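You operate a simulated robot arm through the tools that you are given. There is no shell and no other tool. Be economical: measure what you need, move in short steps, check, and stop when the job is done.

Carry out the task below with a simulated two-armed robot. There is one attempt and no reset: what you move stays moved.

## Task
Soften the stiff batch with one scoop of slop and mix it even.
Fine: use the blue ladle and put it back, shut the hopper lid, press the stop button at the end. Where these are worked on the way, their far stop is far enough and under half their travel is too little: hopper lid.

The check looks at the end state, three seconds after you hand in, the way a careful person would. Anything else that was tipped, shoved, dropped, spilled or broken makes it a failure. Lids that push on must go on centred and level and be pressed home; caps that screw on are set level and turned clockwise until they are tight.

## Robot
Two 7-joint arms with two-finger parallel grippers on one trunk, on a base that drives. Base frame: it is fixed to the floor where the robot stands at the start and does not move with it; the origin is under the middle of the robot, x ahead of it, y to its left, z up; the surface under the hand at the start is at about z = 0.72. Lengths are in m, angles in degrees, forces in N, time in s.
The left shoulder is at the start at [0.05, 0.161, 1.173], the right one opposite. With the tool pointing down near the work surface each hand reaches from about 0.1 to 0.64 m from the robot's upright axis, wherever it stands, measured 20 degrees to its own side. Places, roughly: blue ladle [0.5, -1.75, 0.75]; clay mill [0.7, 0, 0.9]; hopper lid [0.7, 0, 1.1]; large clay lump (8x6x4 cm) [0.5, -0.3, 0.7]. Payload 3.43 kg a hand.
Tool frame (each hand has its own): the origin (TCP) lies between the finger pads and is the grasp point; the fingertips stand 0.03 m ahead of it; z points along the fingers, y is the line along which they close. The gripper opens to 0.094 m. The fingers are 0.028 m wide and 0.01 m thick; the gripper's body (0.05 by 0.096 m) begins 0.055 m behind the TCP.
Orientation is that of the tool frame in the base frame, as a unit quaternion [w, x, y, z]. With the fingers straight down and closing along the base's y, the tool's x points along the base's -x, its y along +y and its z along -z.

## Interface
- The arms move only by the tool servo_tool. It takes "left_increments", "right_increments" or both (then of equal length, played together; a hand with none holds still); each is a list of rows, each a list of 7 numbers: the opening, from 0 (shut) to 1 (fully open), then the shift along the base's x, y, z in m, then the turn, a rotation vector about the base's x, y, z in degrees. In form: [[jaw, x, y, z, wx, wy, wz], ...]. A call has 1 to 12 rows; each row shifts and turns the commanded pose from where the row before left it. Rows are played at 5 a second. More than 0.05 m and 8.6 degrees between two rows, or a gripper value outside its range, and nothing of the call is played. Where a pose cannot be reached the arm comes as near as it can. A force on the tool above 90 N (or 10 N above the force at the start of the call, whichever is more), or a blocked arm, ends the call early, and 0.2 s more pass. Each finger travels about 0.045 m/s and halts on what it meets, pressing with about 42 N; the grip force reading is that of the motor and also rises with nothing between the fingers. The clock runs only during rows and for 0.2 s after the last one: add rows that do not move to give the fingers time. It gives the time, the measured TCP pose, the force on the tool (base axes), the opening and the grip force at its end, in the units of the frame above (readings bear some noise), with the torque about the TCP (base axes, N m) and any sound that the robot's microphone picked up, and new pictures: "show" is both (left out), scene, wrist or none (wrist: the cameras of the hands that moved).
- Cameras (640 x 400 px; columns grow to the right, rows downward): "scene" is now at [0.127, 0.0215, 1.3088]; the picture's right is [0.22, -0.97, 0.00], its down [-0.44, -0.10, -0.89] and it looks along [0.87, 0.20, -0.45] (base axes); focal length 214 px, centre (320, 200). "left" rides on the left gripper at [0.076, -0.014, -0.102] in its tool frame; the picture's right is [0.18, 0.98, 0.00], its down [-0.75, 0.14, -0.64] and it looks along [-0.63, 0.12, 0.77] (tool axes); focal length 243 px, centre (320, 200). "right" rides on the right gripper at [0.076, 0.014, -0.102] in its tool frame; the picture's right is [-0.18, 0.98, 0.00], its down [-0.75, -0.14, -0.64] and it looks along [-0.63, -0.12, 0.77] (tool axes); focal length 243 px, centre (320, 200).
- move_column(by): slides the trunk up (or, below 0, down) by that many m; the arms and the scene camera ride with it, the base frame stays. It gives what a move gives, with no picture.
- base_move(legs): drives the robot by 1 to 6 legs, each [ahead, left, turn to the left] in m, m and degrees, along the robot's own axes; the way and the turn of a leg run together, so that a leg with both is an arc; at most 1.5 m and 180 degrees a leg. The arms and the cameras ride along, it lands a little off, and it stops where it bumps. It gives what a move gives, and a new picture of the scene camera.
- head_to(pan, tilt): turns the head with the scene camera to pan (to the left, within 80 degrees either way) and tilt (down, from -29 to 69), counted from straight ahead of the robot. It gives what a move gives, and a new picture of the scene camera.
- point_at(camera, pixels): for up to 12 pixels [column, row] of the newest picture of that camera ("zoom" is the newest enlarged one), the place [x, y, z] in the base frame of the surface seen there, good to about 0.002 m. No time passes.
- inspect(camera, box): a new picture of the part [left, top, right, bottom] of that camera's present view, enlarged. No time passes.
- sign_off(): hands the job in; it is judged then, once.

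Go step by step. Measure first, check grasps and placings, and put right what went wrong. The budget is 80 turns and 260 pictures, counting those below and the enlarged ones. Unless the task says otherwise, let go and move clear before handing in, and close with one line.

The tools are called after ">>>" by a JSON object that holds its "fn" and its "kwargs". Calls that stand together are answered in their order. servo_tool: Moves the arms, as the interface text tells. Its arguments: {"type":"object","properties":{"left_increments":{"type":"array"},"right_increments":{"type":"array"},"show":{"type":"string","enum":["both","scene","wrist","none"]}},"required":[]} The other tools are called the same way: move_column (by) slides the trunk up or down; base_move (legs) drives the base; head_to (pan, tilt) turns the head that bears the scene camera; point_at (camera, pixels) gives the place of the surface under pixels of a picture; inspect (camera, box) takes an enlarged picture of a part of a camera's view; sign_off () hands the job in.

At the start:

```text
time: 0.0
left_tcp_pos: [0.3613, 0.1938, 1.0]
left_ee_rot: [0.0, -0.001, 1.0, 0.0]
left_contact_force: [-0.7, 1.4, -0.4]
left_wrist_torque: [-0.02, 0.03, 0.01]
left_opening: 0.0938
left_grasp_force: 0.1
right_tcp_pos: [0.4531, -0.1359, 0.9996]
right_ee_rot: [0.0, 0.001, 1.0, 0.0]
right_contact_force: [-1.0, 0.2, 0.4]
right_wrist_torque: [0.03, -0.02, 0.0]
right_opening: 0.094
right_grasp_force: 0.0
trunk travel left (down, up): [-0.2, 0.067]
robot x, y, heading: [-0.0025, 0.0003, 0.2]
head pan, tilt: [13.0, 26.9]
```

scene: 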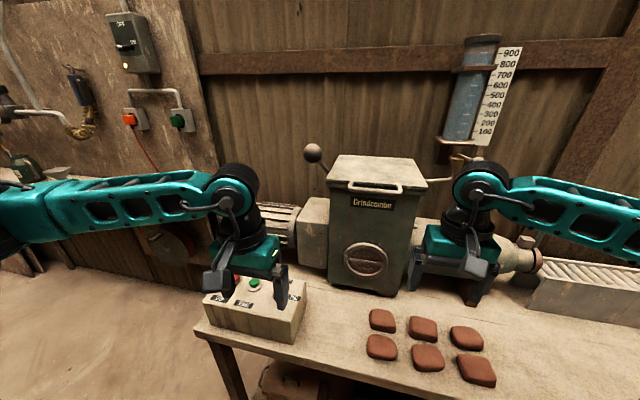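
right: 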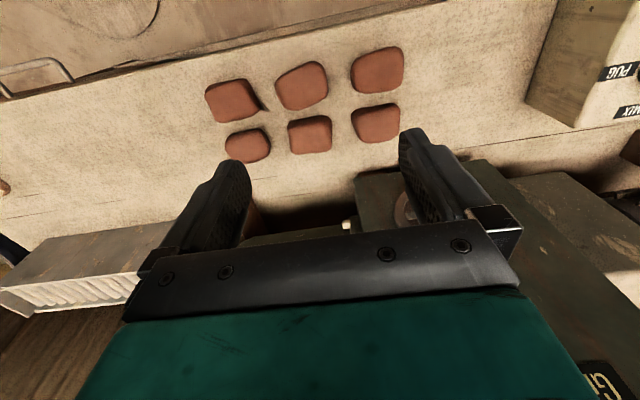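
left: 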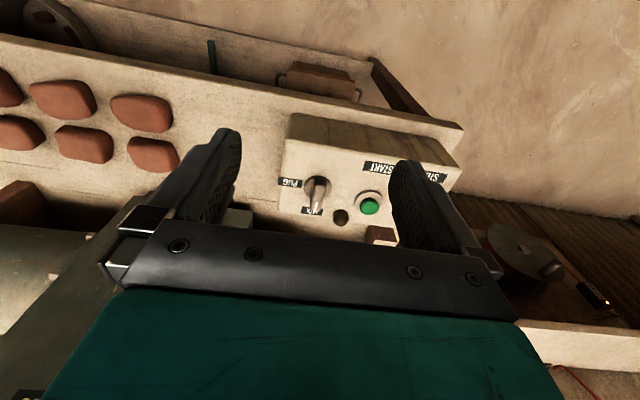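

The scene shows the mill, a control box with a PUG/MIX switch and start and stop buttons, six lumps, and a switch on the wall at about (125,40). I'll look closer at each and then pan right towards the ladle.

>>> {"fn": "inspect", "kwargs": {"camera": "scene", "box": [60, 0, 220, 140]}}

>>> {"fn": "inspect", "kwargs": {"camera": "scene", "box": [280, 130, 560, 310]}}

>>> {"fn": "inspect", "kwargs": {"camera": "left", "box": [260, 100, 480, 250]}}

>>> {"fn": "head_to", "kwargs": {"pan": -50, "tilt": 30}}

```text
2.86 times, centred on (140, 70) of scene
```

zoom: 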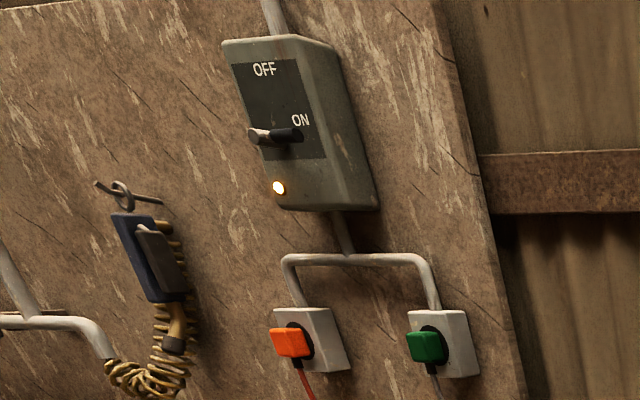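

```text
2.22 times, centred on (420, 220) of scene
```

zoom: 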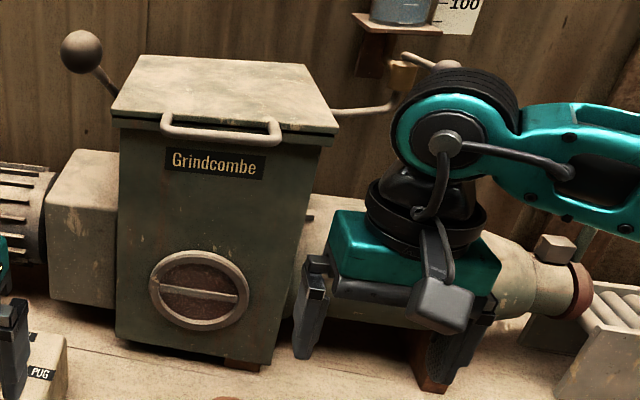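

```text
2.67 times, centred on (370, 175) of left
```

zoom: 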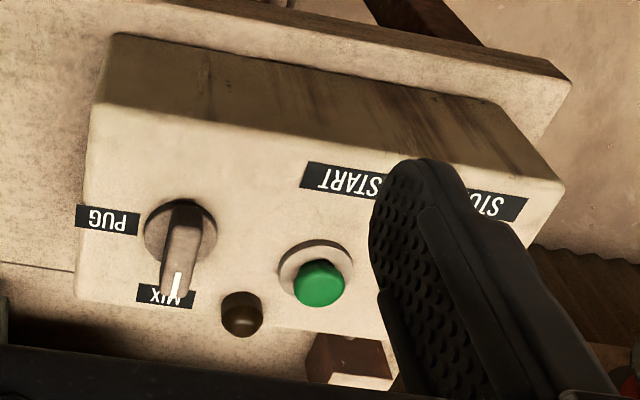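

```text
time: 1.3
left_tcp_pos: [0.3626, 0.1928, 1.0013]
left_ee_rot: [0.0, 0.0, 1.0, 0.0]
left_contact_force: [-0.3, -0.6, -0.4]
left_wrist_torque: [0.0, -0.01, -0.02]
left_opening: 0.0941
left_grasp_force: 0.0
right_tcp_pos: [0.4516, -0.1373, 0.9998]
right_ee_rot: [0.001, 0.001, 1.0, 0.0]
right_contact_force: [-0.6, 0.3, -1.4]
right_wrist_torque: [0.0, 0.02, -0.04]
right_opening: 0.094
right_grasp_force: 0.1
trunk travel left (down, up): [-0.2, 0.067]
robot x, y, heading: [0.0014, 0.0006, -0.1]
head pan, tilt: [-50.0, 30.0]
```

scene: 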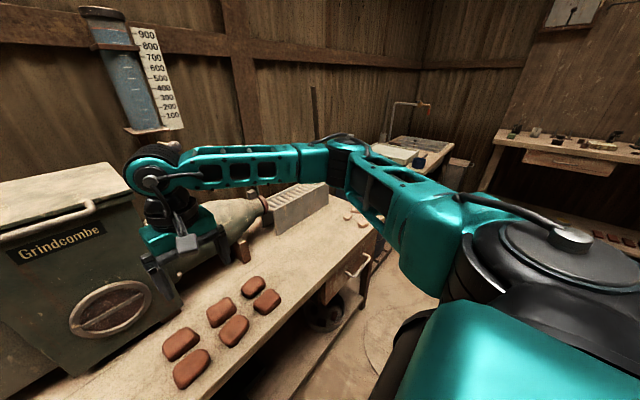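

The isolator lever is at ON with its lamp lit, and the selector knob points at MIX. The ladle station is hidden behind the right arm, so I'll back off a little, move right and look.

>>> {"fn": "base_move", "kwargs": {"legs": [[-0.3, 0, 0], [0, -1.0, 0]]}}

>>> {"fn": "head_to", "kwargs": {"pan": -40, "tilt": 35}}

```text
time: 12.1
left_tcp_pos: [0.0613, -0.8127, 1.0009]
left_ee_rot: [0.0, 0.001, 1.0, 0.0]
left_contact_force: [-0.1, -0.4, -0.5]
left_wrist_torque: [-0.01, 0.04, 0.04]
left_opening: 0.094
left_grasp_force: 0.1
right_tcp_pos: [0.1505, -1.1439, 0.9993]
right_ee_rot: [0.0, 0.002, 1.0, 0.0]
right_contact_force: [-0.8, 0.1, 0.6]
right_wrist_torque: [-0.02, -0.01, 0.0]
right_opening: 0.0939
right_grasp_force: 0.1
trunk travel left (down, up): [-0.2, 0.067]
robot x, y, heading: [-0.3041, -0.9989, -0.1]
head pan, tilt: [-50.0, 30.0]
```

scene: 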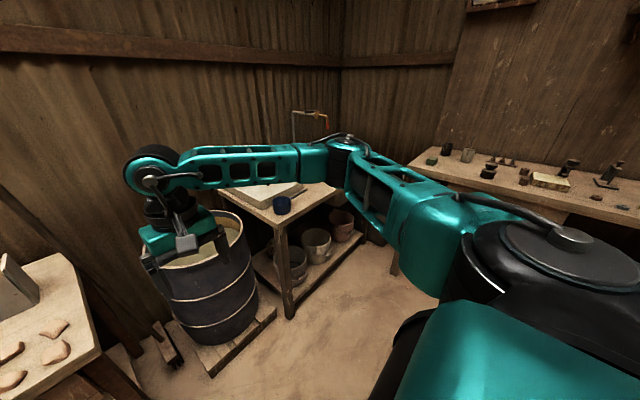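

```text
time: 12.8
left_tcp_pos: [0.0609, -0.8125, 0.9998]
left_ee_rot: [0.0, 0.001, 1.0, 0.001]
left_contact_force: [0.4, 0.4, -0.8]
left_wrist_torque: [-0.01, -0.02, 0.03]
left_opening: 0.0938
left_grasp_force: 0.0
right_tcp_pos: [0.1512, -1.1428, 1.0004]
right_ee_rot: [-0.001, 0.003, 1.0, 0.001]
right_contact_force: [0.2, -1.1, 0.4]
right_wrist_torque: [0.02, -0.01, 0.0]
right_opening: 0.094
right_grasp_force: 0.1
trunk travel left (down, up): [-0.2, 0.067]
robot x, y, heading: [-0.302, -1.0055, 0.0]
head pan, tilt: [-40.0, 35.0]
```

scene: 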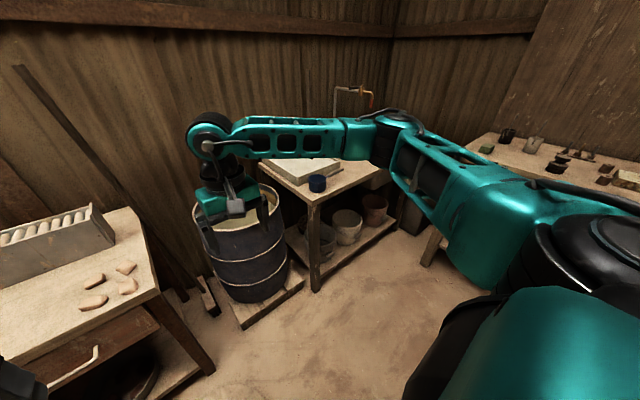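

The barrel of slop is at (245,220) and the blue ladle is on the stand at (317,183). I'll measure them and zoom in.

>>> {"fn": "inspect", "kwargs": {"camera": "scene", "box": [180, 130, 420, 280]}}

>>> {"fn": "point_at", "kwargs": {"camera": "scene", "pixels": [[317, 180], [317, 190], [195, 215], [283, 215], [262, 187], [225, 230], [255, 222], [314, 204], [378, 172], [270, 162]]}}

```text
2.67 times, centred on (300, 205) of scene
```

zoom: 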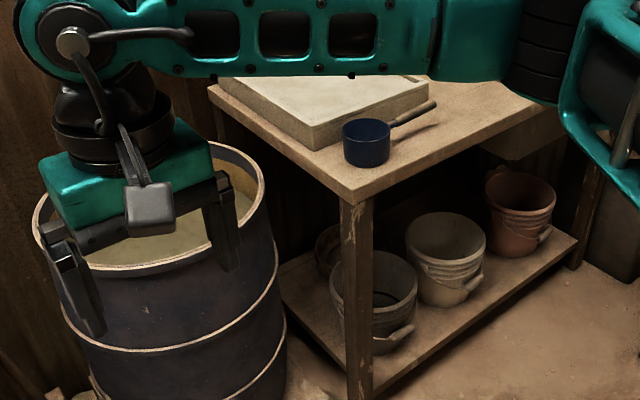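

```text
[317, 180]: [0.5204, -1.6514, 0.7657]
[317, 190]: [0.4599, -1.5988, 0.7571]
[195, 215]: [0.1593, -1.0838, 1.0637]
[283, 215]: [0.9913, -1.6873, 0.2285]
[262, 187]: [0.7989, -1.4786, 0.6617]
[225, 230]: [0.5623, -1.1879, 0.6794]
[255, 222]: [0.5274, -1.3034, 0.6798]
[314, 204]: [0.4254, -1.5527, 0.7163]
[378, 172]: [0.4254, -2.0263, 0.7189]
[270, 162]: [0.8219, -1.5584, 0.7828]
```

The ladle's cup is at about (0.49,-1.63), and its handle runs off toward -y. I'll check how much room there is on the right before driving.

>>> {"fn": "point_at", "kwargs": {"camera": "scene", "pixels": [[440, 230], [470, 150], [520, 170], [425, 262], [550, 187], [400, 215]]}}

>>> {"fn": "base_move", "kwargs": {"legs": [[0, -0.5, 0]]}}

>>> {"fn": "head_to", "kwargs": {"pan": -30, "tilt": 45}}

```text
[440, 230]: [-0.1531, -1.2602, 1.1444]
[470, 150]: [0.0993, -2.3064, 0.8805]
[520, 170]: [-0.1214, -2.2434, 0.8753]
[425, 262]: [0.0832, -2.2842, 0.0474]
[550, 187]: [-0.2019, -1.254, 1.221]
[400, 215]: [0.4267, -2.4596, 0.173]
```

```text
time: 17.7
left_tcp_pos: [0.0597, -1.3118, 1.0003]
left_ee_rot: [0.0, 0.002, 1.0, 0.0]
left_contact_force: [1.1, -0.2, -0.5]
left_wrist_torque: [0.01, 0.01, 0.0]
left_opening: 0.094
left_grasp_force: 0.1
right_tcp_pos: [0.1482, -1.6427, 1.0001]
right_ee_rot: [0.0, 0.003, 1.0, 0.0]
right_contact_force: [0.2, -0.1, 0.0]
right_wrist_torque: [0.01, -0.01, 0.01]
right_opening: 0.094
right_grasp_force: 0.0
trunk travel left (down, up): [-0.2, 0.067]
robot x, y, heading: [-0.3056, -1.4976, -0.3]
head pan, tilt: [-40.0, 35.0]
```

scene: 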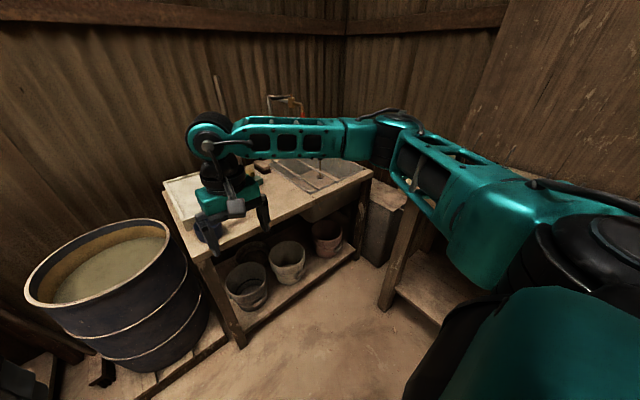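

```text
time: 18.4
left_tcp_pos: [0.0587, -1.3124, 0.9992]
left_ee_rot: [0.0, 0.003, 1.0, 0.0]
left_contact_force: [-0.6, -0.6, 0.2]
left_wrist_torque: [0.01, 0.0, -0.02]
left_opening: 0.0945
left_grasp_force: 0.1
right_tcp_pos: [0.1474, -1.6427, 1.0006]
right_ee_rot: [0.001, 0.003, 1.0, 0.0]
right_contact_force: [-0.4, -0.4, 0.8]
right_wrist_torque: [0.03, 0.01, -0.01]
right_opening: 0.0944
right_grasp_force: 0.1
trunk travel left (down, up): [-0.2, 0.067]
robot x, y, heading: [-0.3031, -1.5027, -0.5]
head pan, tilt: [-30.0, 45.0]
```

scene: 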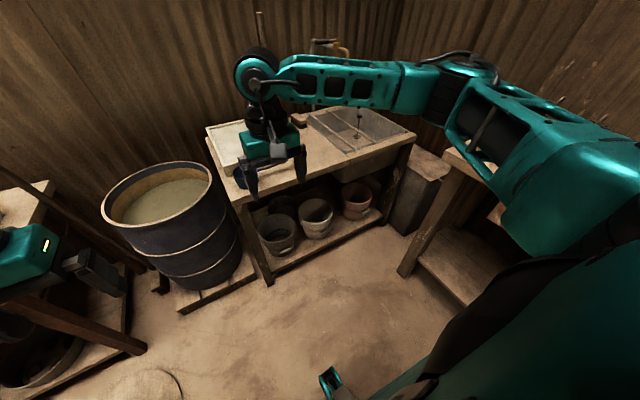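

The barrel and stand are clear now. I'll measure the pallet edge and the barrel before moving forward.

>>> {"fn": "point_at", "kwargs": {"camera": "scene", "pixels": [[185, 312], [255, 280], [270, 285], [158, 192], [105, 215], [212, 178], [150, 227], [140, 168], [188, 292], [140, 190]]}}

>>> {"fn": "base_move", "kwargs": {"legs": [[0.2, 0, 0]]}}

>>> {"fn": "servo_tool", "kwargs": {"right_increments": [[1, 0, 0, 0, 0, 0, 0]], "show": "both"}}

```text
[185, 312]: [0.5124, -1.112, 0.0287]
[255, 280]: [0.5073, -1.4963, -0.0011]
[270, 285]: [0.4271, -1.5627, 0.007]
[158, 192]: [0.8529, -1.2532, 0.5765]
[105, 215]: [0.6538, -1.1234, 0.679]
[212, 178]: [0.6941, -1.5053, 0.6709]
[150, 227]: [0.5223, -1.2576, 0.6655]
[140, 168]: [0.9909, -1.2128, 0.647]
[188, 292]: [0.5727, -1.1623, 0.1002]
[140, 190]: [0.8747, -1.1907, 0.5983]
```

```text
time: 20.0
left_tcp_pos: [0.2568, -1.3123, 0.9993]
left_ee_rot: [0.0, 0.002, 1.0, 0.0]
left_contact_force: [-0.6, -0.2, 0.5]
left_wrist_torque: [-0.02, -0.02, 0.01]
left_opening: 0.0943
left_grasp_force: 0.2
right_tcp_pos: [0.3457, -1.6438, 1.0004]
right_ee_rot: [0.0, 0.003, 1.0, 0.0]
right_contact_force: [-0.3, 0.0, -0.8]
right_wrist_torque: [0.0, 0.03, 0.03]
right_opening: 0.0938
right_grasp_force: 0.2
trunk travel left (down, up): [-0.2, 0.067]
robot x, y, heading: [-0.1041, -1.5026, -0.4]
head pan, tilt: [-30.0, 45.0]
```

scene: 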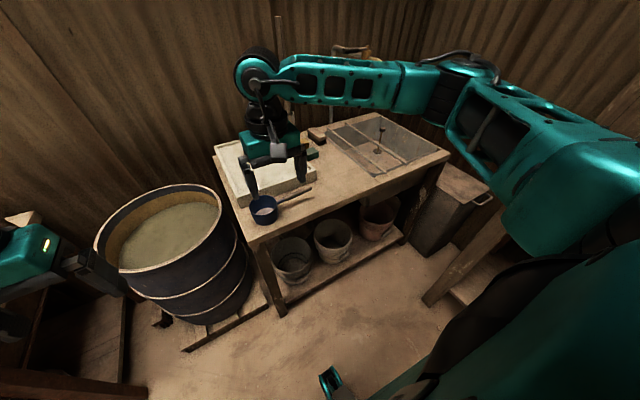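

```text
time: 20.4
left_tcp_pos: [0.2568, -1.3135, 1.0005]
left_ee_rot: [0.0, 0.002, 1.0, 0.0]
left_contact_force: [0.1, -0.5, 1.1]
left_wrist_torque: [0.02, -0.05, -0.03]
left_opening: 0.094
left_grasp_force: 0.1
right_tcp_pos: [0.3455, -1.6431, 1.0]
right_ee_rot: [0.0, 0.004, 1.0, 0.0]
right_contact_force: [-0.3, -0.8, -0.8]
right_wrist_torque: [0.03, 0.0, 0.03]
right_opening: 0.0942
right_grasp_force: 0.1
trunk travel left (down, up): [-0.2, 0.067]
robot x, y, heading: [-0.1041, -1.5047, -0.5]
head pan, tilt: [-30.0, 45.0]
```

scene: 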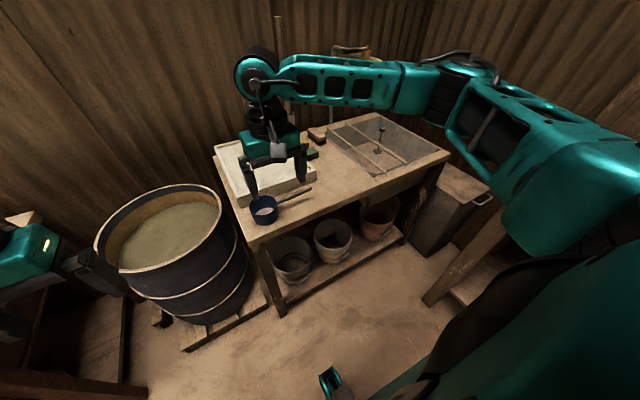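
right: 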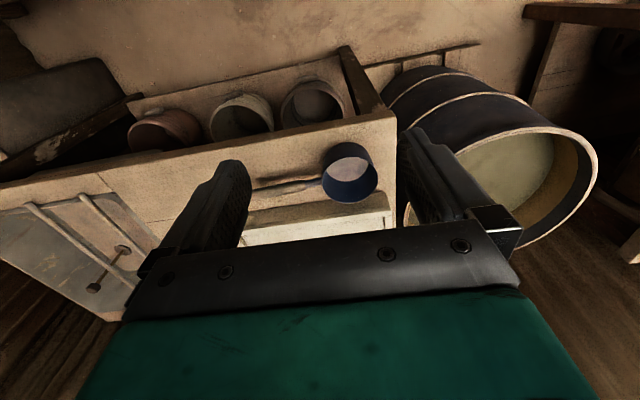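

The ladle is seen clearly in the wrist view at (350,170), with its handle going left. I'll inspect and measure it.

>>> {"fn": "inspect", "kwargs": {"camera": "right", "box": [230, 120, 400, 226]}}

>>> {"fn": "point_at", "kwargs": {"camera": "right", "pixels": [[323, 158], [375, 158], [348, 145], [348, 182], [320, 182], [300, 185], [280, 187], [255, 191], [260, 180], [350, 165], [300, 200]]}}

>>> {"fn": "inspect", "kwargs": {"camera": "scene", "box": [220, 140, 380, 240]}}

```text
3.76 times, centred on (315, 173) of right
```

zoom: 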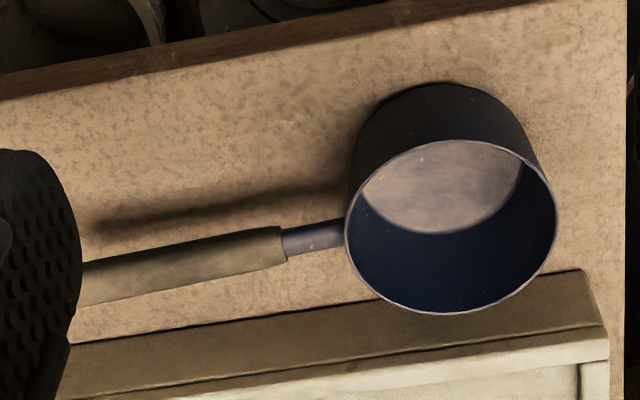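

```text
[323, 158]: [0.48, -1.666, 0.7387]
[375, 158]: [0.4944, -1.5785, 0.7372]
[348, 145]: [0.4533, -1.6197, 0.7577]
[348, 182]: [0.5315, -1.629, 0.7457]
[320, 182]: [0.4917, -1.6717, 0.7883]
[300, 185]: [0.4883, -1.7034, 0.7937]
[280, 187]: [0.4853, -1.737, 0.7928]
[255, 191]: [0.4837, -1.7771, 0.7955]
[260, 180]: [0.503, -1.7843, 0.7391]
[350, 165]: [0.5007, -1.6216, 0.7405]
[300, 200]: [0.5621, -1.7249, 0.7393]
```

```text
4.00 times, centred on (300, 190) of scene
```

zoom: 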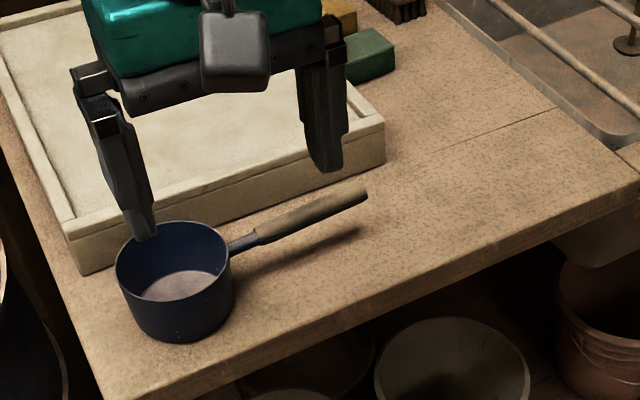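

The ladle stands on the bench (z≈0.739). Its handle lies along about y from the cup at (0.497,-1.618), with its top at z≈0.795. I'll drive 0.12 m ahead, then yaw the right hand about 86° so the fingers close across the handle.

>>> {"fn": "base_move", "kwargs": {"legs": [[0.12, 0, 0]]}}

>>> {"fn": "servo_tool", "kwargs": {"right_increments": [[1, 0.002, -0.008, 0, 0, 0, 8.6], [1, 0.002, -0.008, 0, 0, 0, 8.6], [1, 0.002, -0.008, 0, 0, 0, 8.6], [1, 0.002, -0.008, 0, 0, 0, 8.6], [1, 0.002, -0.008, 0, 0, 0, 8.6], [1, 0.002, -0.008, 0, 0, 0, 8.6], [1, 0.002, -0.008, 0, 0, 0, 8.6], [1, 0.002, -0.008, 0, 0, 0, 8.6], [1, 0.002, -0.008, 0, 0, 0, 8.6], [1, 0.002, -0.008, 0, 0, 0, 8.6], [1, 0, 0, 0, 0, 0, 0]]}}

```text
time: 21.7
left_tcp_pos: [0.3766, -1.3141, 0.9996]
left_ee_rot: [0.0, 0.002, 1.0, 0.0]
left_contact_force: [0.8, 0.0, -0.2]
left_wrist_torque: [0.04, 0.01, 0.02]
left_opening: 0.0942
left_grasp_force: 0.1
right_tcp_pos: [0.4657, -1.6454, 0.9993]
right_ee_rot: [-0.002, 0.003, 1.0, 0.001]
right_contact_force: [0.2, 0.2, -0.4]
right_wrist_torque: [-0.03, 0.0, 0.0]
right_opening: 0.094
right_grasp_force: 0.1
trunk travel left (down, up): [-0.2, 0.067]
robot x, y, heading: [0.0141, -1.5041, -0.3]
head pan, tilt: [-30.0, 45.0]
```

scene: 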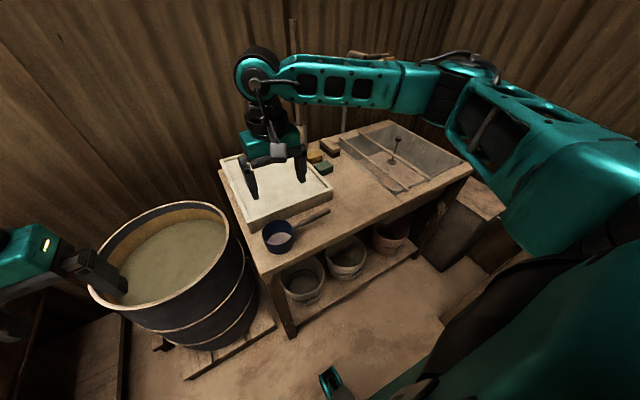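

```text
time: 24.1
left_tcp_pos: [0.3764, -1.3144, 0.9991]
left_ee_rot: [0.0, 0.003, 1.0, 0.0]
left_contact_force: [0.2, -1.1, 0.4]
left_wrist_torque: [0.0, 0.0, -0.02]
left_opening: 0.0939
left_grasp_force: 0.1
right_tcp_pos: [0.4761, -1.6904, 1.0004]
right_ee_rot: [0.0, -0.41, 0.912, 0.0]
right_contact_force: [0.5, -0.2, 0.2]
right_wrist_torque: [-0.01, 0.02, -0.01]
right_opening: 0.0939
right_grasp_force: 0.0
right hand out of reach, approached as far as the arm can: row 6, 7, 8, 9, 10
trunk travel left (down, up): [-0.2, 0.067]
robot x, y, heading: [0.0127, -1.5049, -0.5]
head pan, tilt: [-30.0, 45.0]
```

scene: 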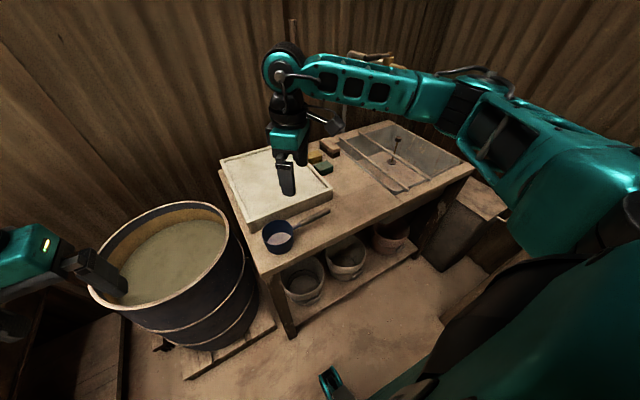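
right: 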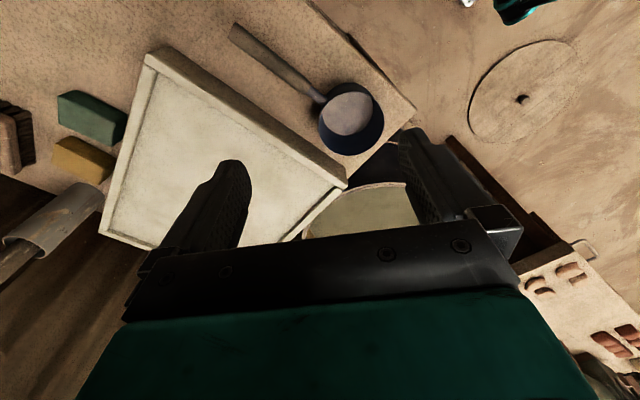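

The hand stopped at a yaw of about +48° (quaternion), which is a joint limit. I'll turn the other way instead, since a -94° grip is equally good.

>>> {"fn": "servo_tool", "kwargs": {"right_increments": [[1, 0, 0, 0, 0, 0, -8.6], [1, 0, 0, 0, 0, 0, -8.6], [1, 0, 0, 0, 0, 0, -8.6], [1, 0, 0, 0, 0, 0, -8.6], [1, 0, 0, 0, 0, 0, -8.6], [1, 0, 0, 0, 0, 0, -8.6], [1, 0, 0, 0, 0, 0, -8.6], [1, 0, 0, 0, 0, 0, -8.6], [1, 0, 0, 0, 0, 0, -8.6], [1, 0, 0, 0, 0, 0, -8.6], [1, 0, 0, 0, 0, 0, 0], [1, 0, 0, 0, 0, 0, 0]], "show": "none"}}

```text
time: 26.7
left_tcp_pos: [0.3766, -1.3143, 1.0004]
left_ee_rot: [0.0, 0.003, 1.0, 0.0]
left_contact_force: [0.6, 0.4, 0.2]
left_wrist_torque: [-0.03, 0.02, 0.01]
left_opening: 0.0938
left_grasp_force: 0.0
right_tcp_pos: [0.477, -1.6901, 1.0002]
right_ee_rot: [0.0, 0.323, 0.946, 0.0]
right_contact_force: [0.2, 0.1, -0.1]
right_wrist_torque: [0.01, 0.03, -0.04]
right_opening: 0.094
right_grasp_force: 0.0
trunk travel left (down, up): [-0.2, 0.067]
robot x, y, heading: [0.0084, -1.5033, -0.5]
head pan, tilt: [-30.0, 45.0]
```

That yaw is now -38°, so the command follows what was actually reached. I'll go on to -94° and move over the handle.

>>> {"fn": "servo_tool", "kwargs": {"right_increments": [[1, 0.0014, -0.005, 0, 0, 0, -8], [1, 0.0014, -0.005, 0, 0, 0, -8], [1, 0.0014, -0.005, 0, 0, 0, -8], [1, 0.0014, -0.005, 0, 0, 0, -8], [1, 0.0014, -0.005, 0, 0, 0, -8], [1, 0.0014, -0.005, 0, 0, 0, -8], [1, 0.0014, -0.005, 0, 0, 0, -8.3], [1, 0, 0, -0.03, 0, 0, 0], [1, 0, 0, -0.03, 0, 0, 0], [1, 0, 0, -0.03, 0, 0, 0], [1, 0, 0, 0, 0, 0, 0]]}}

```text
time: 29.1
left_tcp_pos: [0.3753, -1.3133, 1.0001]
left_ee_rot: [0.0, 0.002, 1.0, -0.001]
left_contact_force: [-0.2, -0.5, -0.3]
left_wrist_torque: [-0.01, 0.01, -0.03]
left_opening: 0.0939
left_grasp_force: 0.0
right_tcp_pos: [0.4864, -1.7246, 0.9107]
right_ee_rot: [0.0, 0.731, 0.683, 0.0]
right_contact_force: [-0.2, 0.8, -0.5]
right_wrist_torque: [-0.01, 0.03, 0.0]
right_opening: 0.094
right_grasp_force: 0.1
trunk travel left (down, up): [-0.2, 0.067]
robot x, y, heading: [0.0102, -1.5029, -0.5]
head pan, tilt: [-30.0, 45.0]
```

scene: 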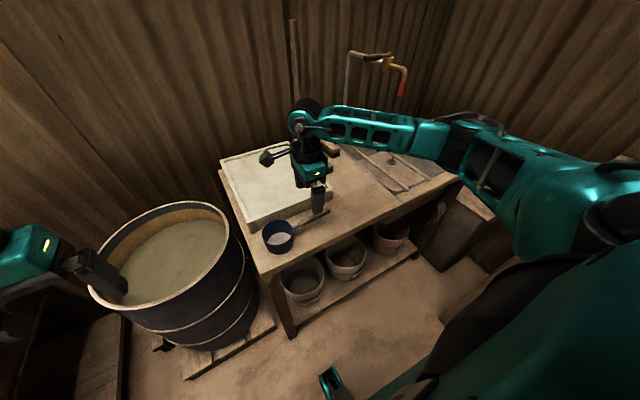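
right: 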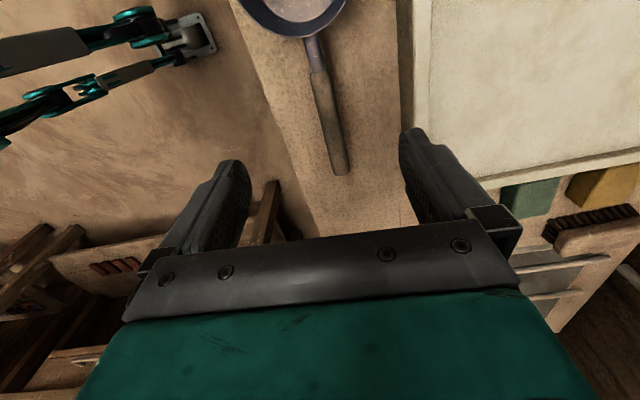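

The handle runs from (310,50) to (342,170) between the fingers, with the tray edge at about (408,100). I'll measure both before going down.

>>> {"fn": "point_at", "kwargs": {"camera": "right", "pixels": [[316, 60], [325, 110], [342, 168], [408, 60], [408, 120], [430, 130], [360, 130], [400, 50]]}}

```text
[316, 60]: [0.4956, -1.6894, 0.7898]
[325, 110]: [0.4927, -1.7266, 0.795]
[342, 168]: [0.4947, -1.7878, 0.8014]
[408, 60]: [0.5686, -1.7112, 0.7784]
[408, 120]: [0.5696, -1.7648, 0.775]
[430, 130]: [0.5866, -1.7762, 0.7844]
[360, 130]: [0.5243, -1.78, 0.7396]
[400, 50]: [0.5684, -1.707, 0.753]
```

The handle axis is at x≈0.493, almost exactly along y, and the tray edge at x=0.569 leaves clearance. I'll correct the yaw and x, lower to z 0.785 and close.

>>> {"fn": "servo_tool", "kwargs": {"right_increments": [[0.8, 0.0065, 0, -0.03, 0, 0, 3.3], [0.8, 0, 0, -0.035, 0, 0, 0], [0.8, 0, 0, -0.03, 0, 0, 0], [0.8, 0, 0, -0.02, 0, 0, 0], [0.8, 0, 0, -0.0105, 0, 0, 0], [0.8, 0, 0, 0, 0, 0, 0], [0, 0, 0, 0, 0, 0, 0], [0, 0, 0, 0, 0, 0, 0], [0, 0, 0, 0, 0, 0, 0], [0, 0, 0, 0, 0, 0, 0], [0, 0, 0, 0, 0, 0, 0], [0, 0, 0, 0, 0, 0, 0]]}}

```text
time: 31.7
left_tcp_pos: [0.3751, -1.3127, 1.0007]
left_ee_rot: [0.0, 0.002, 1.0, 0.0]
left_contact_force: [0.6, -0.5, -0.2]
left_wrist_torque: [-0.01, 0.02, 0.01]
left_opening: 0.094
left_grasp_force: 0.1
right_tcp_pos: [0.4921, -1.7254, 0.7839]
right_ee_rot: [0.0, 0.712, 0.703, 0.001]
right_contact_force: [-1.0, 0.1, -1.5]
right_wrist_torque: [-0.03, -0.01, 0.04]
right_opening: 0.0266
right_grasp_force: 41.9
trunk travel left (down, up): [-0.2, 0.067]
robot x, y, heading: [0.012, -1.5008, -0.3]
head pan, tilt: [-30.0, 45.0]
```

scene: 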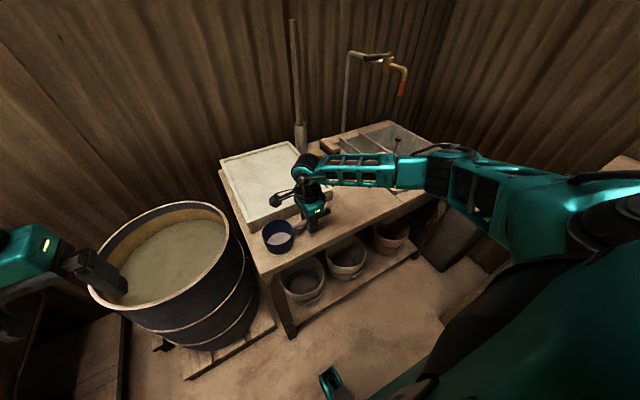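
right: 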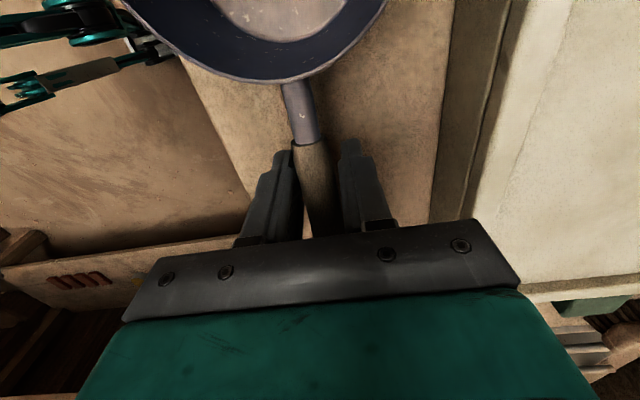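

The grip holds the handle at 0.027 m opening. I'll lift it, then move left in front of the barrel.

>>> {"fn": "servo_tool", "kwargs": {"right_increments": [[0, 0, 0, 0.02, 0, 0, 0], [0, 0, 0, 0.03, 0, 0, 0], [0, 0, 0, 0.04, 0, 0, 0], [0, 0, 0, 0.04, 0, 0, 0], [0, 0, 0, 0.03, 0, 0, 0], [0, 0, 0, 0.0, 0, 0, 0]], "show": "wrist"}}

>>> {"fn": "base_move", "kwargs": {"legs": [[0, 0.33, 0]]}}

>>> {"fn": "head_to", "kwargs": {"pan": -10, "tilt": 45}}

```text
time: 33.1
left_tcp_pos: [0.3748, -1.3138, 1.0008]
left_ee_rot: [0.001, 0.003, 1.0, 0.0]
left_contact_force: [0.1, -0.4, -0.3]
left_wrist_torque: [0.01, 0.04, 0.01]
left_opening: 0.0941
left_grasp_force: 0.1
right_tcp_pos: [0.4927, -1.7249, 0.945]
right_ee_rot: [0.0, 0.712, 0.703, 0.0]
right_contact_force: [0.0, 0.0, -0.6]
right_wrist_torque: [-0.14, 0.02, -0.01]
right_opening: 0.0264
right_grasp_force: 41.8
trunk travel left (down, up): [-0.2, 0.067]
robot x, y, heading: [0.0145, -1.5054, -0.4]
head pan, tilt: [-30.0, 45.0]
```

right: 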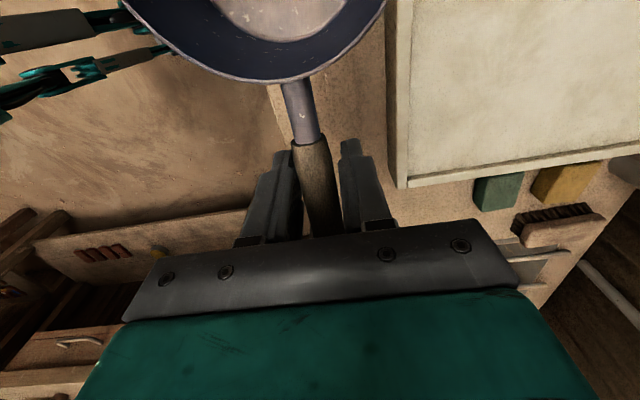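

```text
time: 36.5
left_tcp_pos: [0.377, -0.9838, 0.9999]
left_ee_rot: [0.0, 0.001, 1.0, 0.0]
left_contact_force: [-0.6, -0.8, 0.5]
left_wrist_torque: [0.0, 0.01, 0.04]
left_opening: 0.094
left_grasp_force: 0.0
right_tcp_pos: [0.496, -1.3926, 0.9443]
right_ee_rot: [0.0, 0.71, 0.705, 0.0]
right_contact_force: [0.5, 0.2, -1.6]
right_wrist_torque: [-0.12, 0.01, -0.01]
right_opening: 0.0266
right_grasp_force: 42.1
trunk travel left (down, up): [-0.2, 0.067]
robot x, y, heading: [0.019, -1.1756, -0.2]
head pan, tilt: [-30.0, 45.0]
```

scene: 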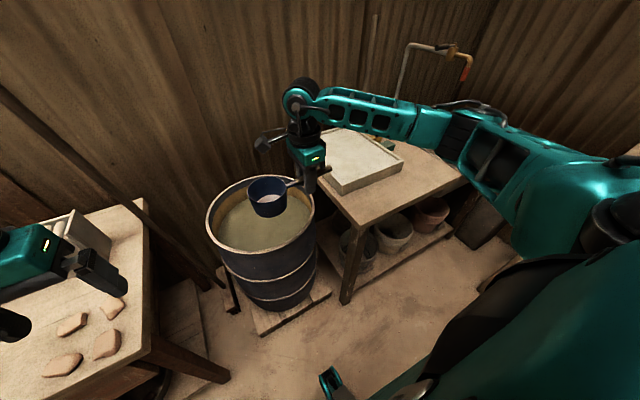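

```text
time: 37.4
left_tcp_pos: [0.3762, -0.9838, 1.0007]
left_ee_rot: [0.0, 0.001, 1.0, 0.0]
left_contact_force: [-0.1, 0.3, 0.3]
left_wrist_torque: [-0.03, 0.01, -0.02]
left_opening: 0.0938
left_grasp_force: 0.0
right_tcp_pos: [0.4943, -1.3923, 0.9438]
right_ee_rot: [0.0, 0.709, 0.705, 0.0]
right_contact_force: [0.3, -0.3, -1.1]
right_wrist_torque: [-0.13, 0.06, 0.03]
right_opening: 0.0267
right_grasp_force: 42.1
trunk travel left (down, up): [-0.2, 0.067]
robot x, y, heading: [0.0156, -1.1755, 0.1]
head pan, tilt: [-10.0, 45.0]
```

scene: 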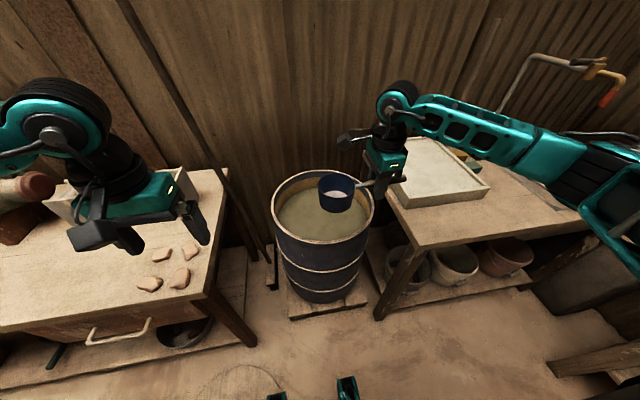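

Good view of the barrel. I'll measure its rim, the slop surface and the bench corner before moving ahead.

>>> {"fn": "point_at", "kwargs": {"camera": "scene", "pixels": [[272, 205], [374, 210], [320, 243], [300, 173], [300, 215], [330, 232], [290, 200], [348, 225], [253, 342], [300, 320], [385, 312]]}}

```text
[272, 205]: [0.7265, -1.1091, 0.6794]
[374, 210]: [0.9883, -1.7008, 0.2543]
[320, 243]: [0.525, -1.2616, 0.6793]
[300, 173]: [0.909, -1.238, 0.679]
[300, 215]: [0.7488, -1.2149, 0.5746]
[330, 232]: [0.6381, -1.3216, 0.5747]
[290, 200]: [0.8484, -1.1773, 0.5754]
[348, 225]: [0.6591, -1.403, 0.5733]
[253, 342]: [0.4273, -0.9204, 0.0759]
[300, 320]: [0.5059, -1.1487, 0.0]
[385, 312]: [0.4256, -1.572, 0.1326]
```

The barrel centre is at (0.72,-1.31) with radius 0.20, rim z 0.679 and slop surface z 0.575. I'll drive 0.14 m ahead, lower the trunk 0.1 m, and bring the hand over the barrel.

>>> {"fn": "base_move", "kwargs": {"legs": [[0.14, 0, 0]]}}

>>> {"fn": "move_column", "kwargs": {"by": -0.1}}

>>> {"fn": "servo_tool", "kwargs": {"right_increments": [[0, 0.02, 0.014, 0, 0, 0, 0], [0, 0.02, 0.014, 0, 0, 0, 0], [0, 0.015, 0.014, 0, 0, 0, 0], [0, 0, 0, -0.0, -7, 0, 0], [0, 0, 0, 0, -7, 0, 0], [0, 0, 0, 0, -7, 0, 0], [0, 0, 0, 0, -7, 0, 0], [0, 0, 0, 0, -7, 0, 0], [0, 0, 0, 0, 0, 0, 0]]}}

```text
time: 38.7
left_tcp_pos: [0.5179, -0.9835, 0.999]
left_ee_rot: [0.001, 0.001, 1.0, 0.0]
left_contact_force: [-1.0, -0.3, 0.2]
left_wrist_torque: [0.02, 0.02, 0.03]
left_opening: 0.094
left_grasp_force: 0.0
right_tcp_pos: [0.6371, -1.394, 0.9446]
right_ee_rot: [0.0, 0.709, 0.705, -0.001]
right_contact_force: [0.6, -0.5, -1.0]
right_wrist_torque: [-0.09, 0.02, 0.01]
right_opening: 0.0268
right_grasp_force: 42.1
trunk travel left (down, up): [-0.2, 0.067]
robot x, y, heading: [0.1577, -1.1743, -0.2]
head pan, tilt: [-10.0, 45.0]
```

scene: 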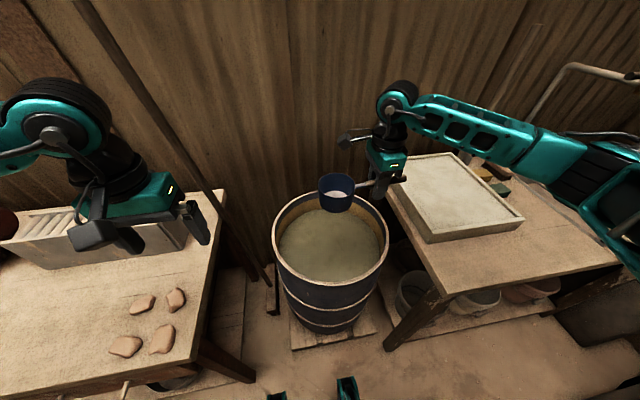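

```text
time: 40.0
left_tcp_pos: [0.5179, -0.9824, 0.901]
left_ee_rot: [0.0, 0.002, 1.0, 0.001]
left_contact_force: [-0.1, 1.0, 0.6]
left_wrist_torque: [0.02, 0.01, 0.02]
left_opening: 0.0938
left_grasp_force: 0.0
right_tcp_pos: [0.6357, -1.3932, 0.8447]
right_ee_rot: [0.001, 0.71, 0.704, 0.0]
right_contact_force: [-0.2, 0.4, -1.3]
right_wrist_torque: [-0.11, -0.02, -0.03]
right_opening: 0.0266
right_grasp_force: 41.9
trunk travel left (down, up): [-0.1, 0.167]
robot x, y, heading: [0.1554, -1.1765, -0.2]
head pan, tilt: [-10.0, 45.0]
```

```text
time: 42.0
left_tcp_pos: [0.5171, -0.9842, 0.9001]
left_ee_rot: [0.0, 0.0, 1.0, 0.0]
left_contact_force: [0.2, -0.7, 0.0]
left_wrist_torque: [0.0, 0.02, 0.0]
left_opening: 0.0938
left_grasp_force: 0.1
right_tcp_pos: [0.6921, -1.3522, 0.8455]
right_ee_rot: [0.214, 0.676, 0.672, -0.211]
right_contact_force: [-0.1, 0.2, -1.6]
right_wrist_torque: [-0.09, 0.02, 0.02]
right_opening: 0.0268
right_grasp_force: 41.9
trunk travel left (down, up): [-0.1, 0.167]
robot x, y, heading: [0.1534, -1.1751, -0.1]
head pan, tilt: [-10.0, 45.0]
```

scene: 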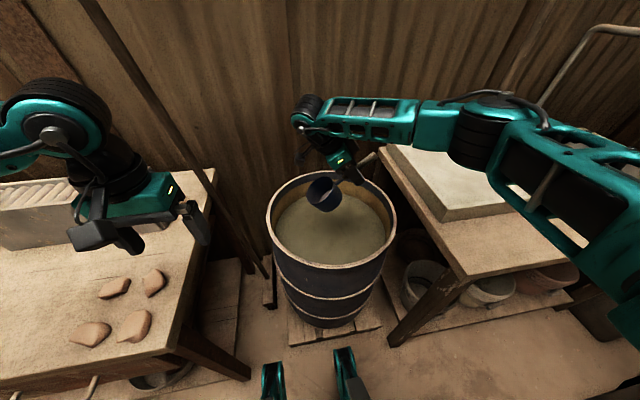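
right: 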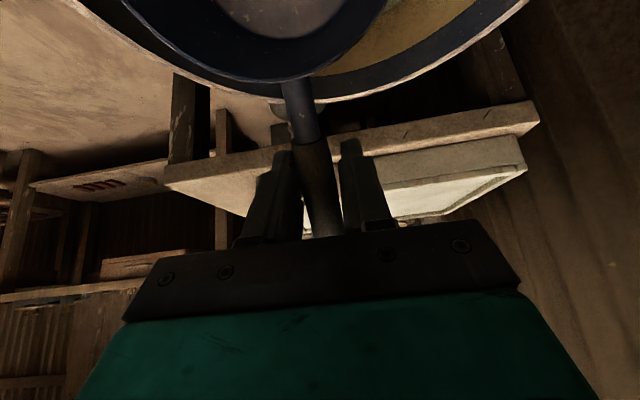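

The cup now tilts forward over the slop. I'll lower it until the cup is just above the surface and check.

>>> {"fn": "servo_tool", "kwargs": {"right_increments": [[0, 0, 0, -0.04, 0, 0, 0], [0, 0, 0, -0.04, 0, 0, 0], [0, 0, 0, -0.04, 0, 0, 0], [0, 0, 0, -0.04, 0, 0, 0], [0, 0, 0, -0.015, 0, 0, 0], [0, 0, 0, 0, 0, 0, 0]]}}

>>> {"fn": "inspect", "kwargs": {"camera": "scene", "box": [240, 80, 440, 260]}}

```text
time: 43.4
left_tcp_pos: [0.5178, -0.9833, 0.8995]
left_ee_rot: [0.0, 0.0, 1.0, 0.001]
left_contact_force: [-1.3, -0.1, 0.1]
left_wrist_torque: [0.01, -0.04, -0.01]
left_opening: 0.0941
left_grasp_force: 0.0
right_tcp_pos: [0.6899, -1.3509, 0.6688]
right_ee_rot: [0.215, 0.676, 0.672, -0.211]
right_contact_force: [0.2, 0.3, -1.2]
right_wrist_torque: [-0.07, 0.0, 0.04]
right_opening: 0.0266
right_grasp_force: 41.9
trunk travel left (down, up): [-0.1, 0.167]
robot x, y, heading: [0.1569, -1.1752, -0.1]
head pan, tilt: [-10.0, 45.0]
```

scene: 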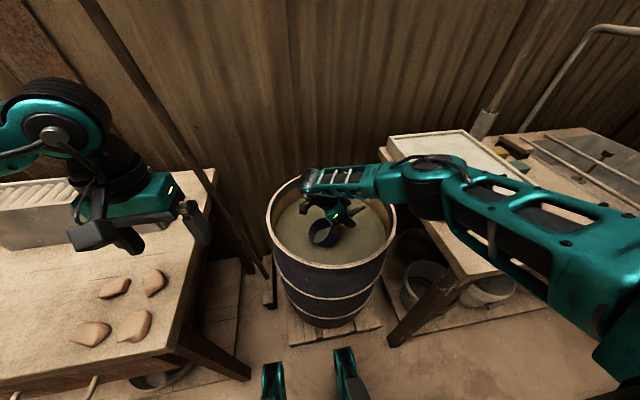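
right: 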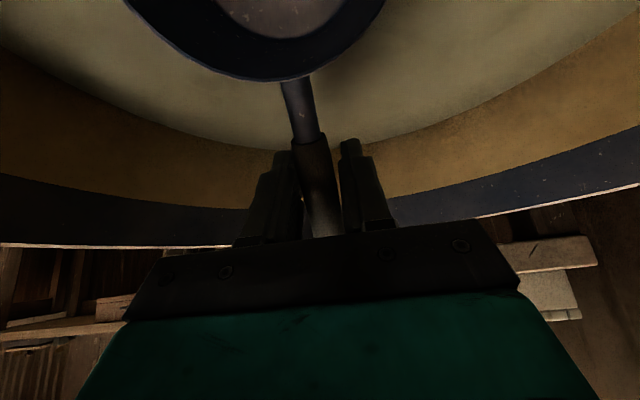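

```text
2.22 times, centred on (340, 170) of scene
```

zoom: 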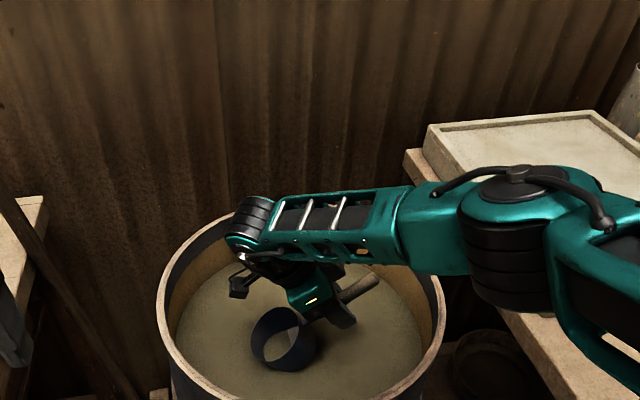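

The cup hangs just above the slop and the fingers are inside the barrel. I'll check forearm clearance over the rim with a few points before dipping.

>>> {"fn": "point_at", "kwargs": {"camera": "scene", "pixels": [[330, 198], [360, 200], [390, 203], [412, 207], [440, 218], [320, 235]]}}

>>> {"fn": "servo_tool", "kwargs": {"right_increments": [[0, 0, 0, -0.03, 0, 0, 0], [0, 0, 0, -0.025, 0, 0, 0], [0, 0, 0, -0.015, 0, 0, 0], [0, 0, 0, -0.006, 4, 0, 0], [0, 0, 0, -0.006, 4, 0, 0], [0, 0, 0, -0.006, 4, 0, 0], [0, 0, 0, -0.006, 4, 0, 0], [0, 0, 0, -0.004, 4, 0, 0], [0, 0, 0, 0, 3, 0, 0], [0, 0, 0, 0, 0, 0, 0]]}}

```text
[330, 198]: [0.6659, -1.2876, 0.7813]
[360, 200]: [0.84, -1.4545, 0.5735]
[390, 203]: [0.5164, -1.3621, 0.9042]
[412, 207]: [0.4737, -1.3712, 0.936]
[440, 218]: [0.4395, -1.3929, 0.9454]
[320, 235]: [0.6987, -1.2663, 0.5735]
```

```text
time: 45.6
left_tcp_pos: [0.5171, -0.9836, 0.8995]
left_ee_rot: [0.0, 0.0, 1.0, 0.0]
left_contact_force: [0.3, 0.5, -0.4]
left_wrist_torque: [0.01, -0.01, -0.01]
left_opening: 0.0941
left_grasp_force: 0.0
right_tcp_pos: [0.6921, -1.3507, 0.5788]
right_ee_rot: [0.074, 0.706, 0.701, -0.073]
right_contact_force: [-0.5, 0.4, -5.9]
right_wrist_torque: [-0.4, 0.0, -0.01]
right_opening: 0.0263
right_grasp_force: 42.0
right hand out of reach, approached as far as the arm can: row 3
trunk travel left (down, up): [-0.1, 0.167]
robot x, y, heading: [0.1556, -1.1786, -0.2]
head pan, tilt: [-10.0, 45.0]
```

scene: 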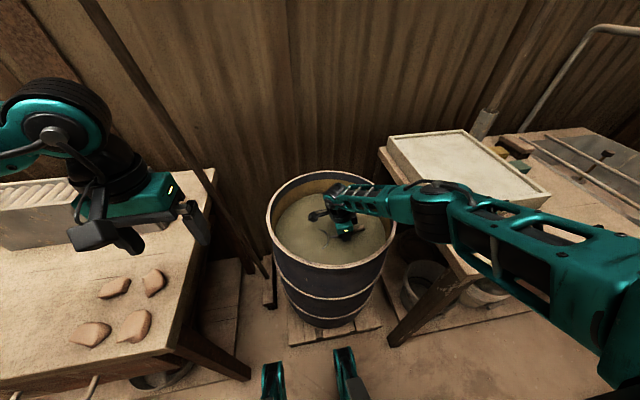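
right: 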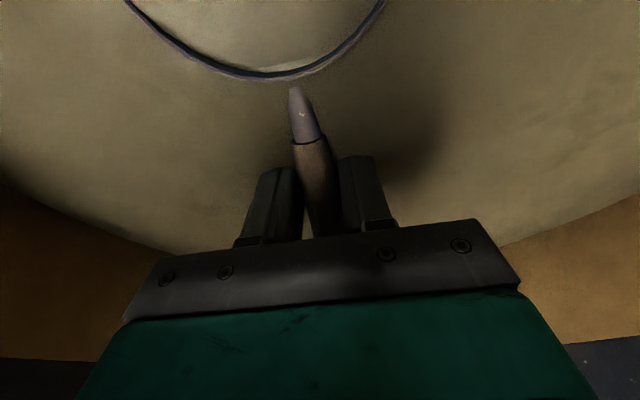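

The cup is full and its rim sits right at the surface (arc at (260,75)). The force reading rose to -5.9 N. I'll lift slowly, still tilted so any excess drains back, then level it above the barrel.

>>> {"fn": "servo_tool", "kwargs": {"right_increments": [[0, 0, 0, 0.015, 0, 0, 0], [0, 0, 0, 0.02, 0, 0, 0], [0, 0, 0, 0.025, 0, 0, 0], [0, 0, 0, 0.03, 0, 0, 0], [0, 0, 0, 0.03, 0, 0, 0], [0, 0, 0, 0.03, 0, 0, 0], [0, 0, 0, 0.03, 4, 0, 0], [0, 0, 0, 0.02, 4, 0, 0], [0, 0, 0, 0.02, 4, 0, 0], [0, 0, 0, 0, 0, 0, 0], [0, 0, 0, 0, 0, 0, 0]]}}

>>> {"fn": "inspect", "kwargs": {"camera": "scene", "box": [240, 100, 440, 260]}}

```text
time: 48.0
left_tcp_pos: [0.5169, -0.9838, 0.8993]
left_ee_rot: [0.0, 0.001, 1.0, 0.0]
left_contact_force: [0.3, 0.1, -0.3]
left_wrist_torque: [-0.01, 0.01, 0.01]
left_opening: 0.0939
left_grasp_force: 0.1
right_tcp_pos: [0.6926, -1.35, 0.798]
right_ee_rot: [0.0, 0.709, 0.705, 0.0]
right_contact_force: [-0.1, 0.4, -5.7]
right_wrist_torque: [-0.42, -0.04, 0.0]
right_opening: 0.0266
right_grasp_force: 41.9
trunk travel left (down, up): [-0.1, 0.167]
robot x, y, heading: [0.1538, -1.1748, -0.4]
head pan, tilt: [-10.0, 45.0]
```

scene: 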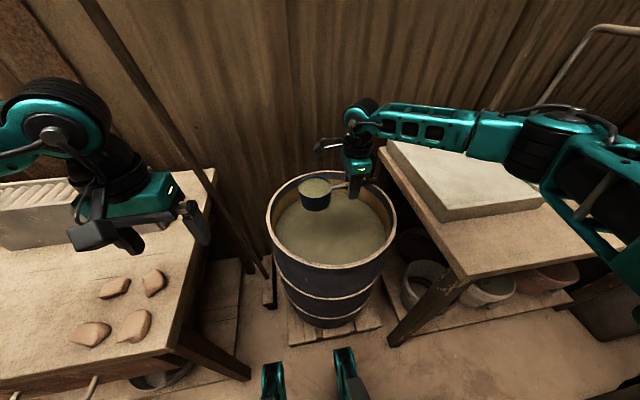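
right: 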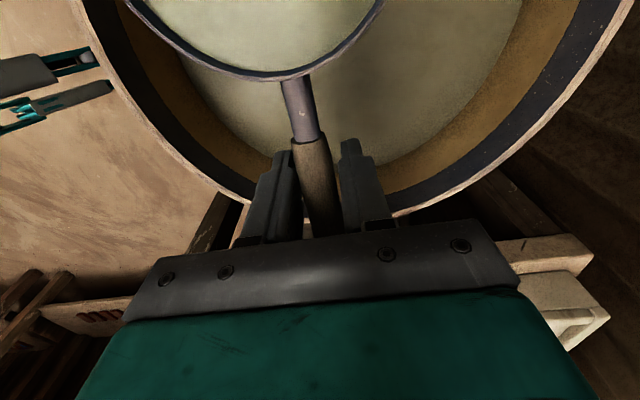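

```text
2.50 times, centred on (340, 180) of scene
```

zoom: 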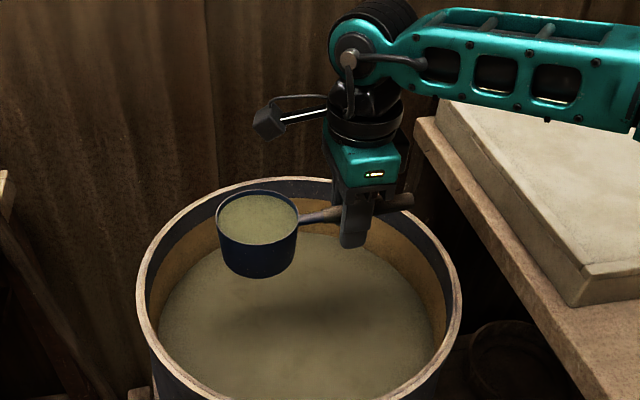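

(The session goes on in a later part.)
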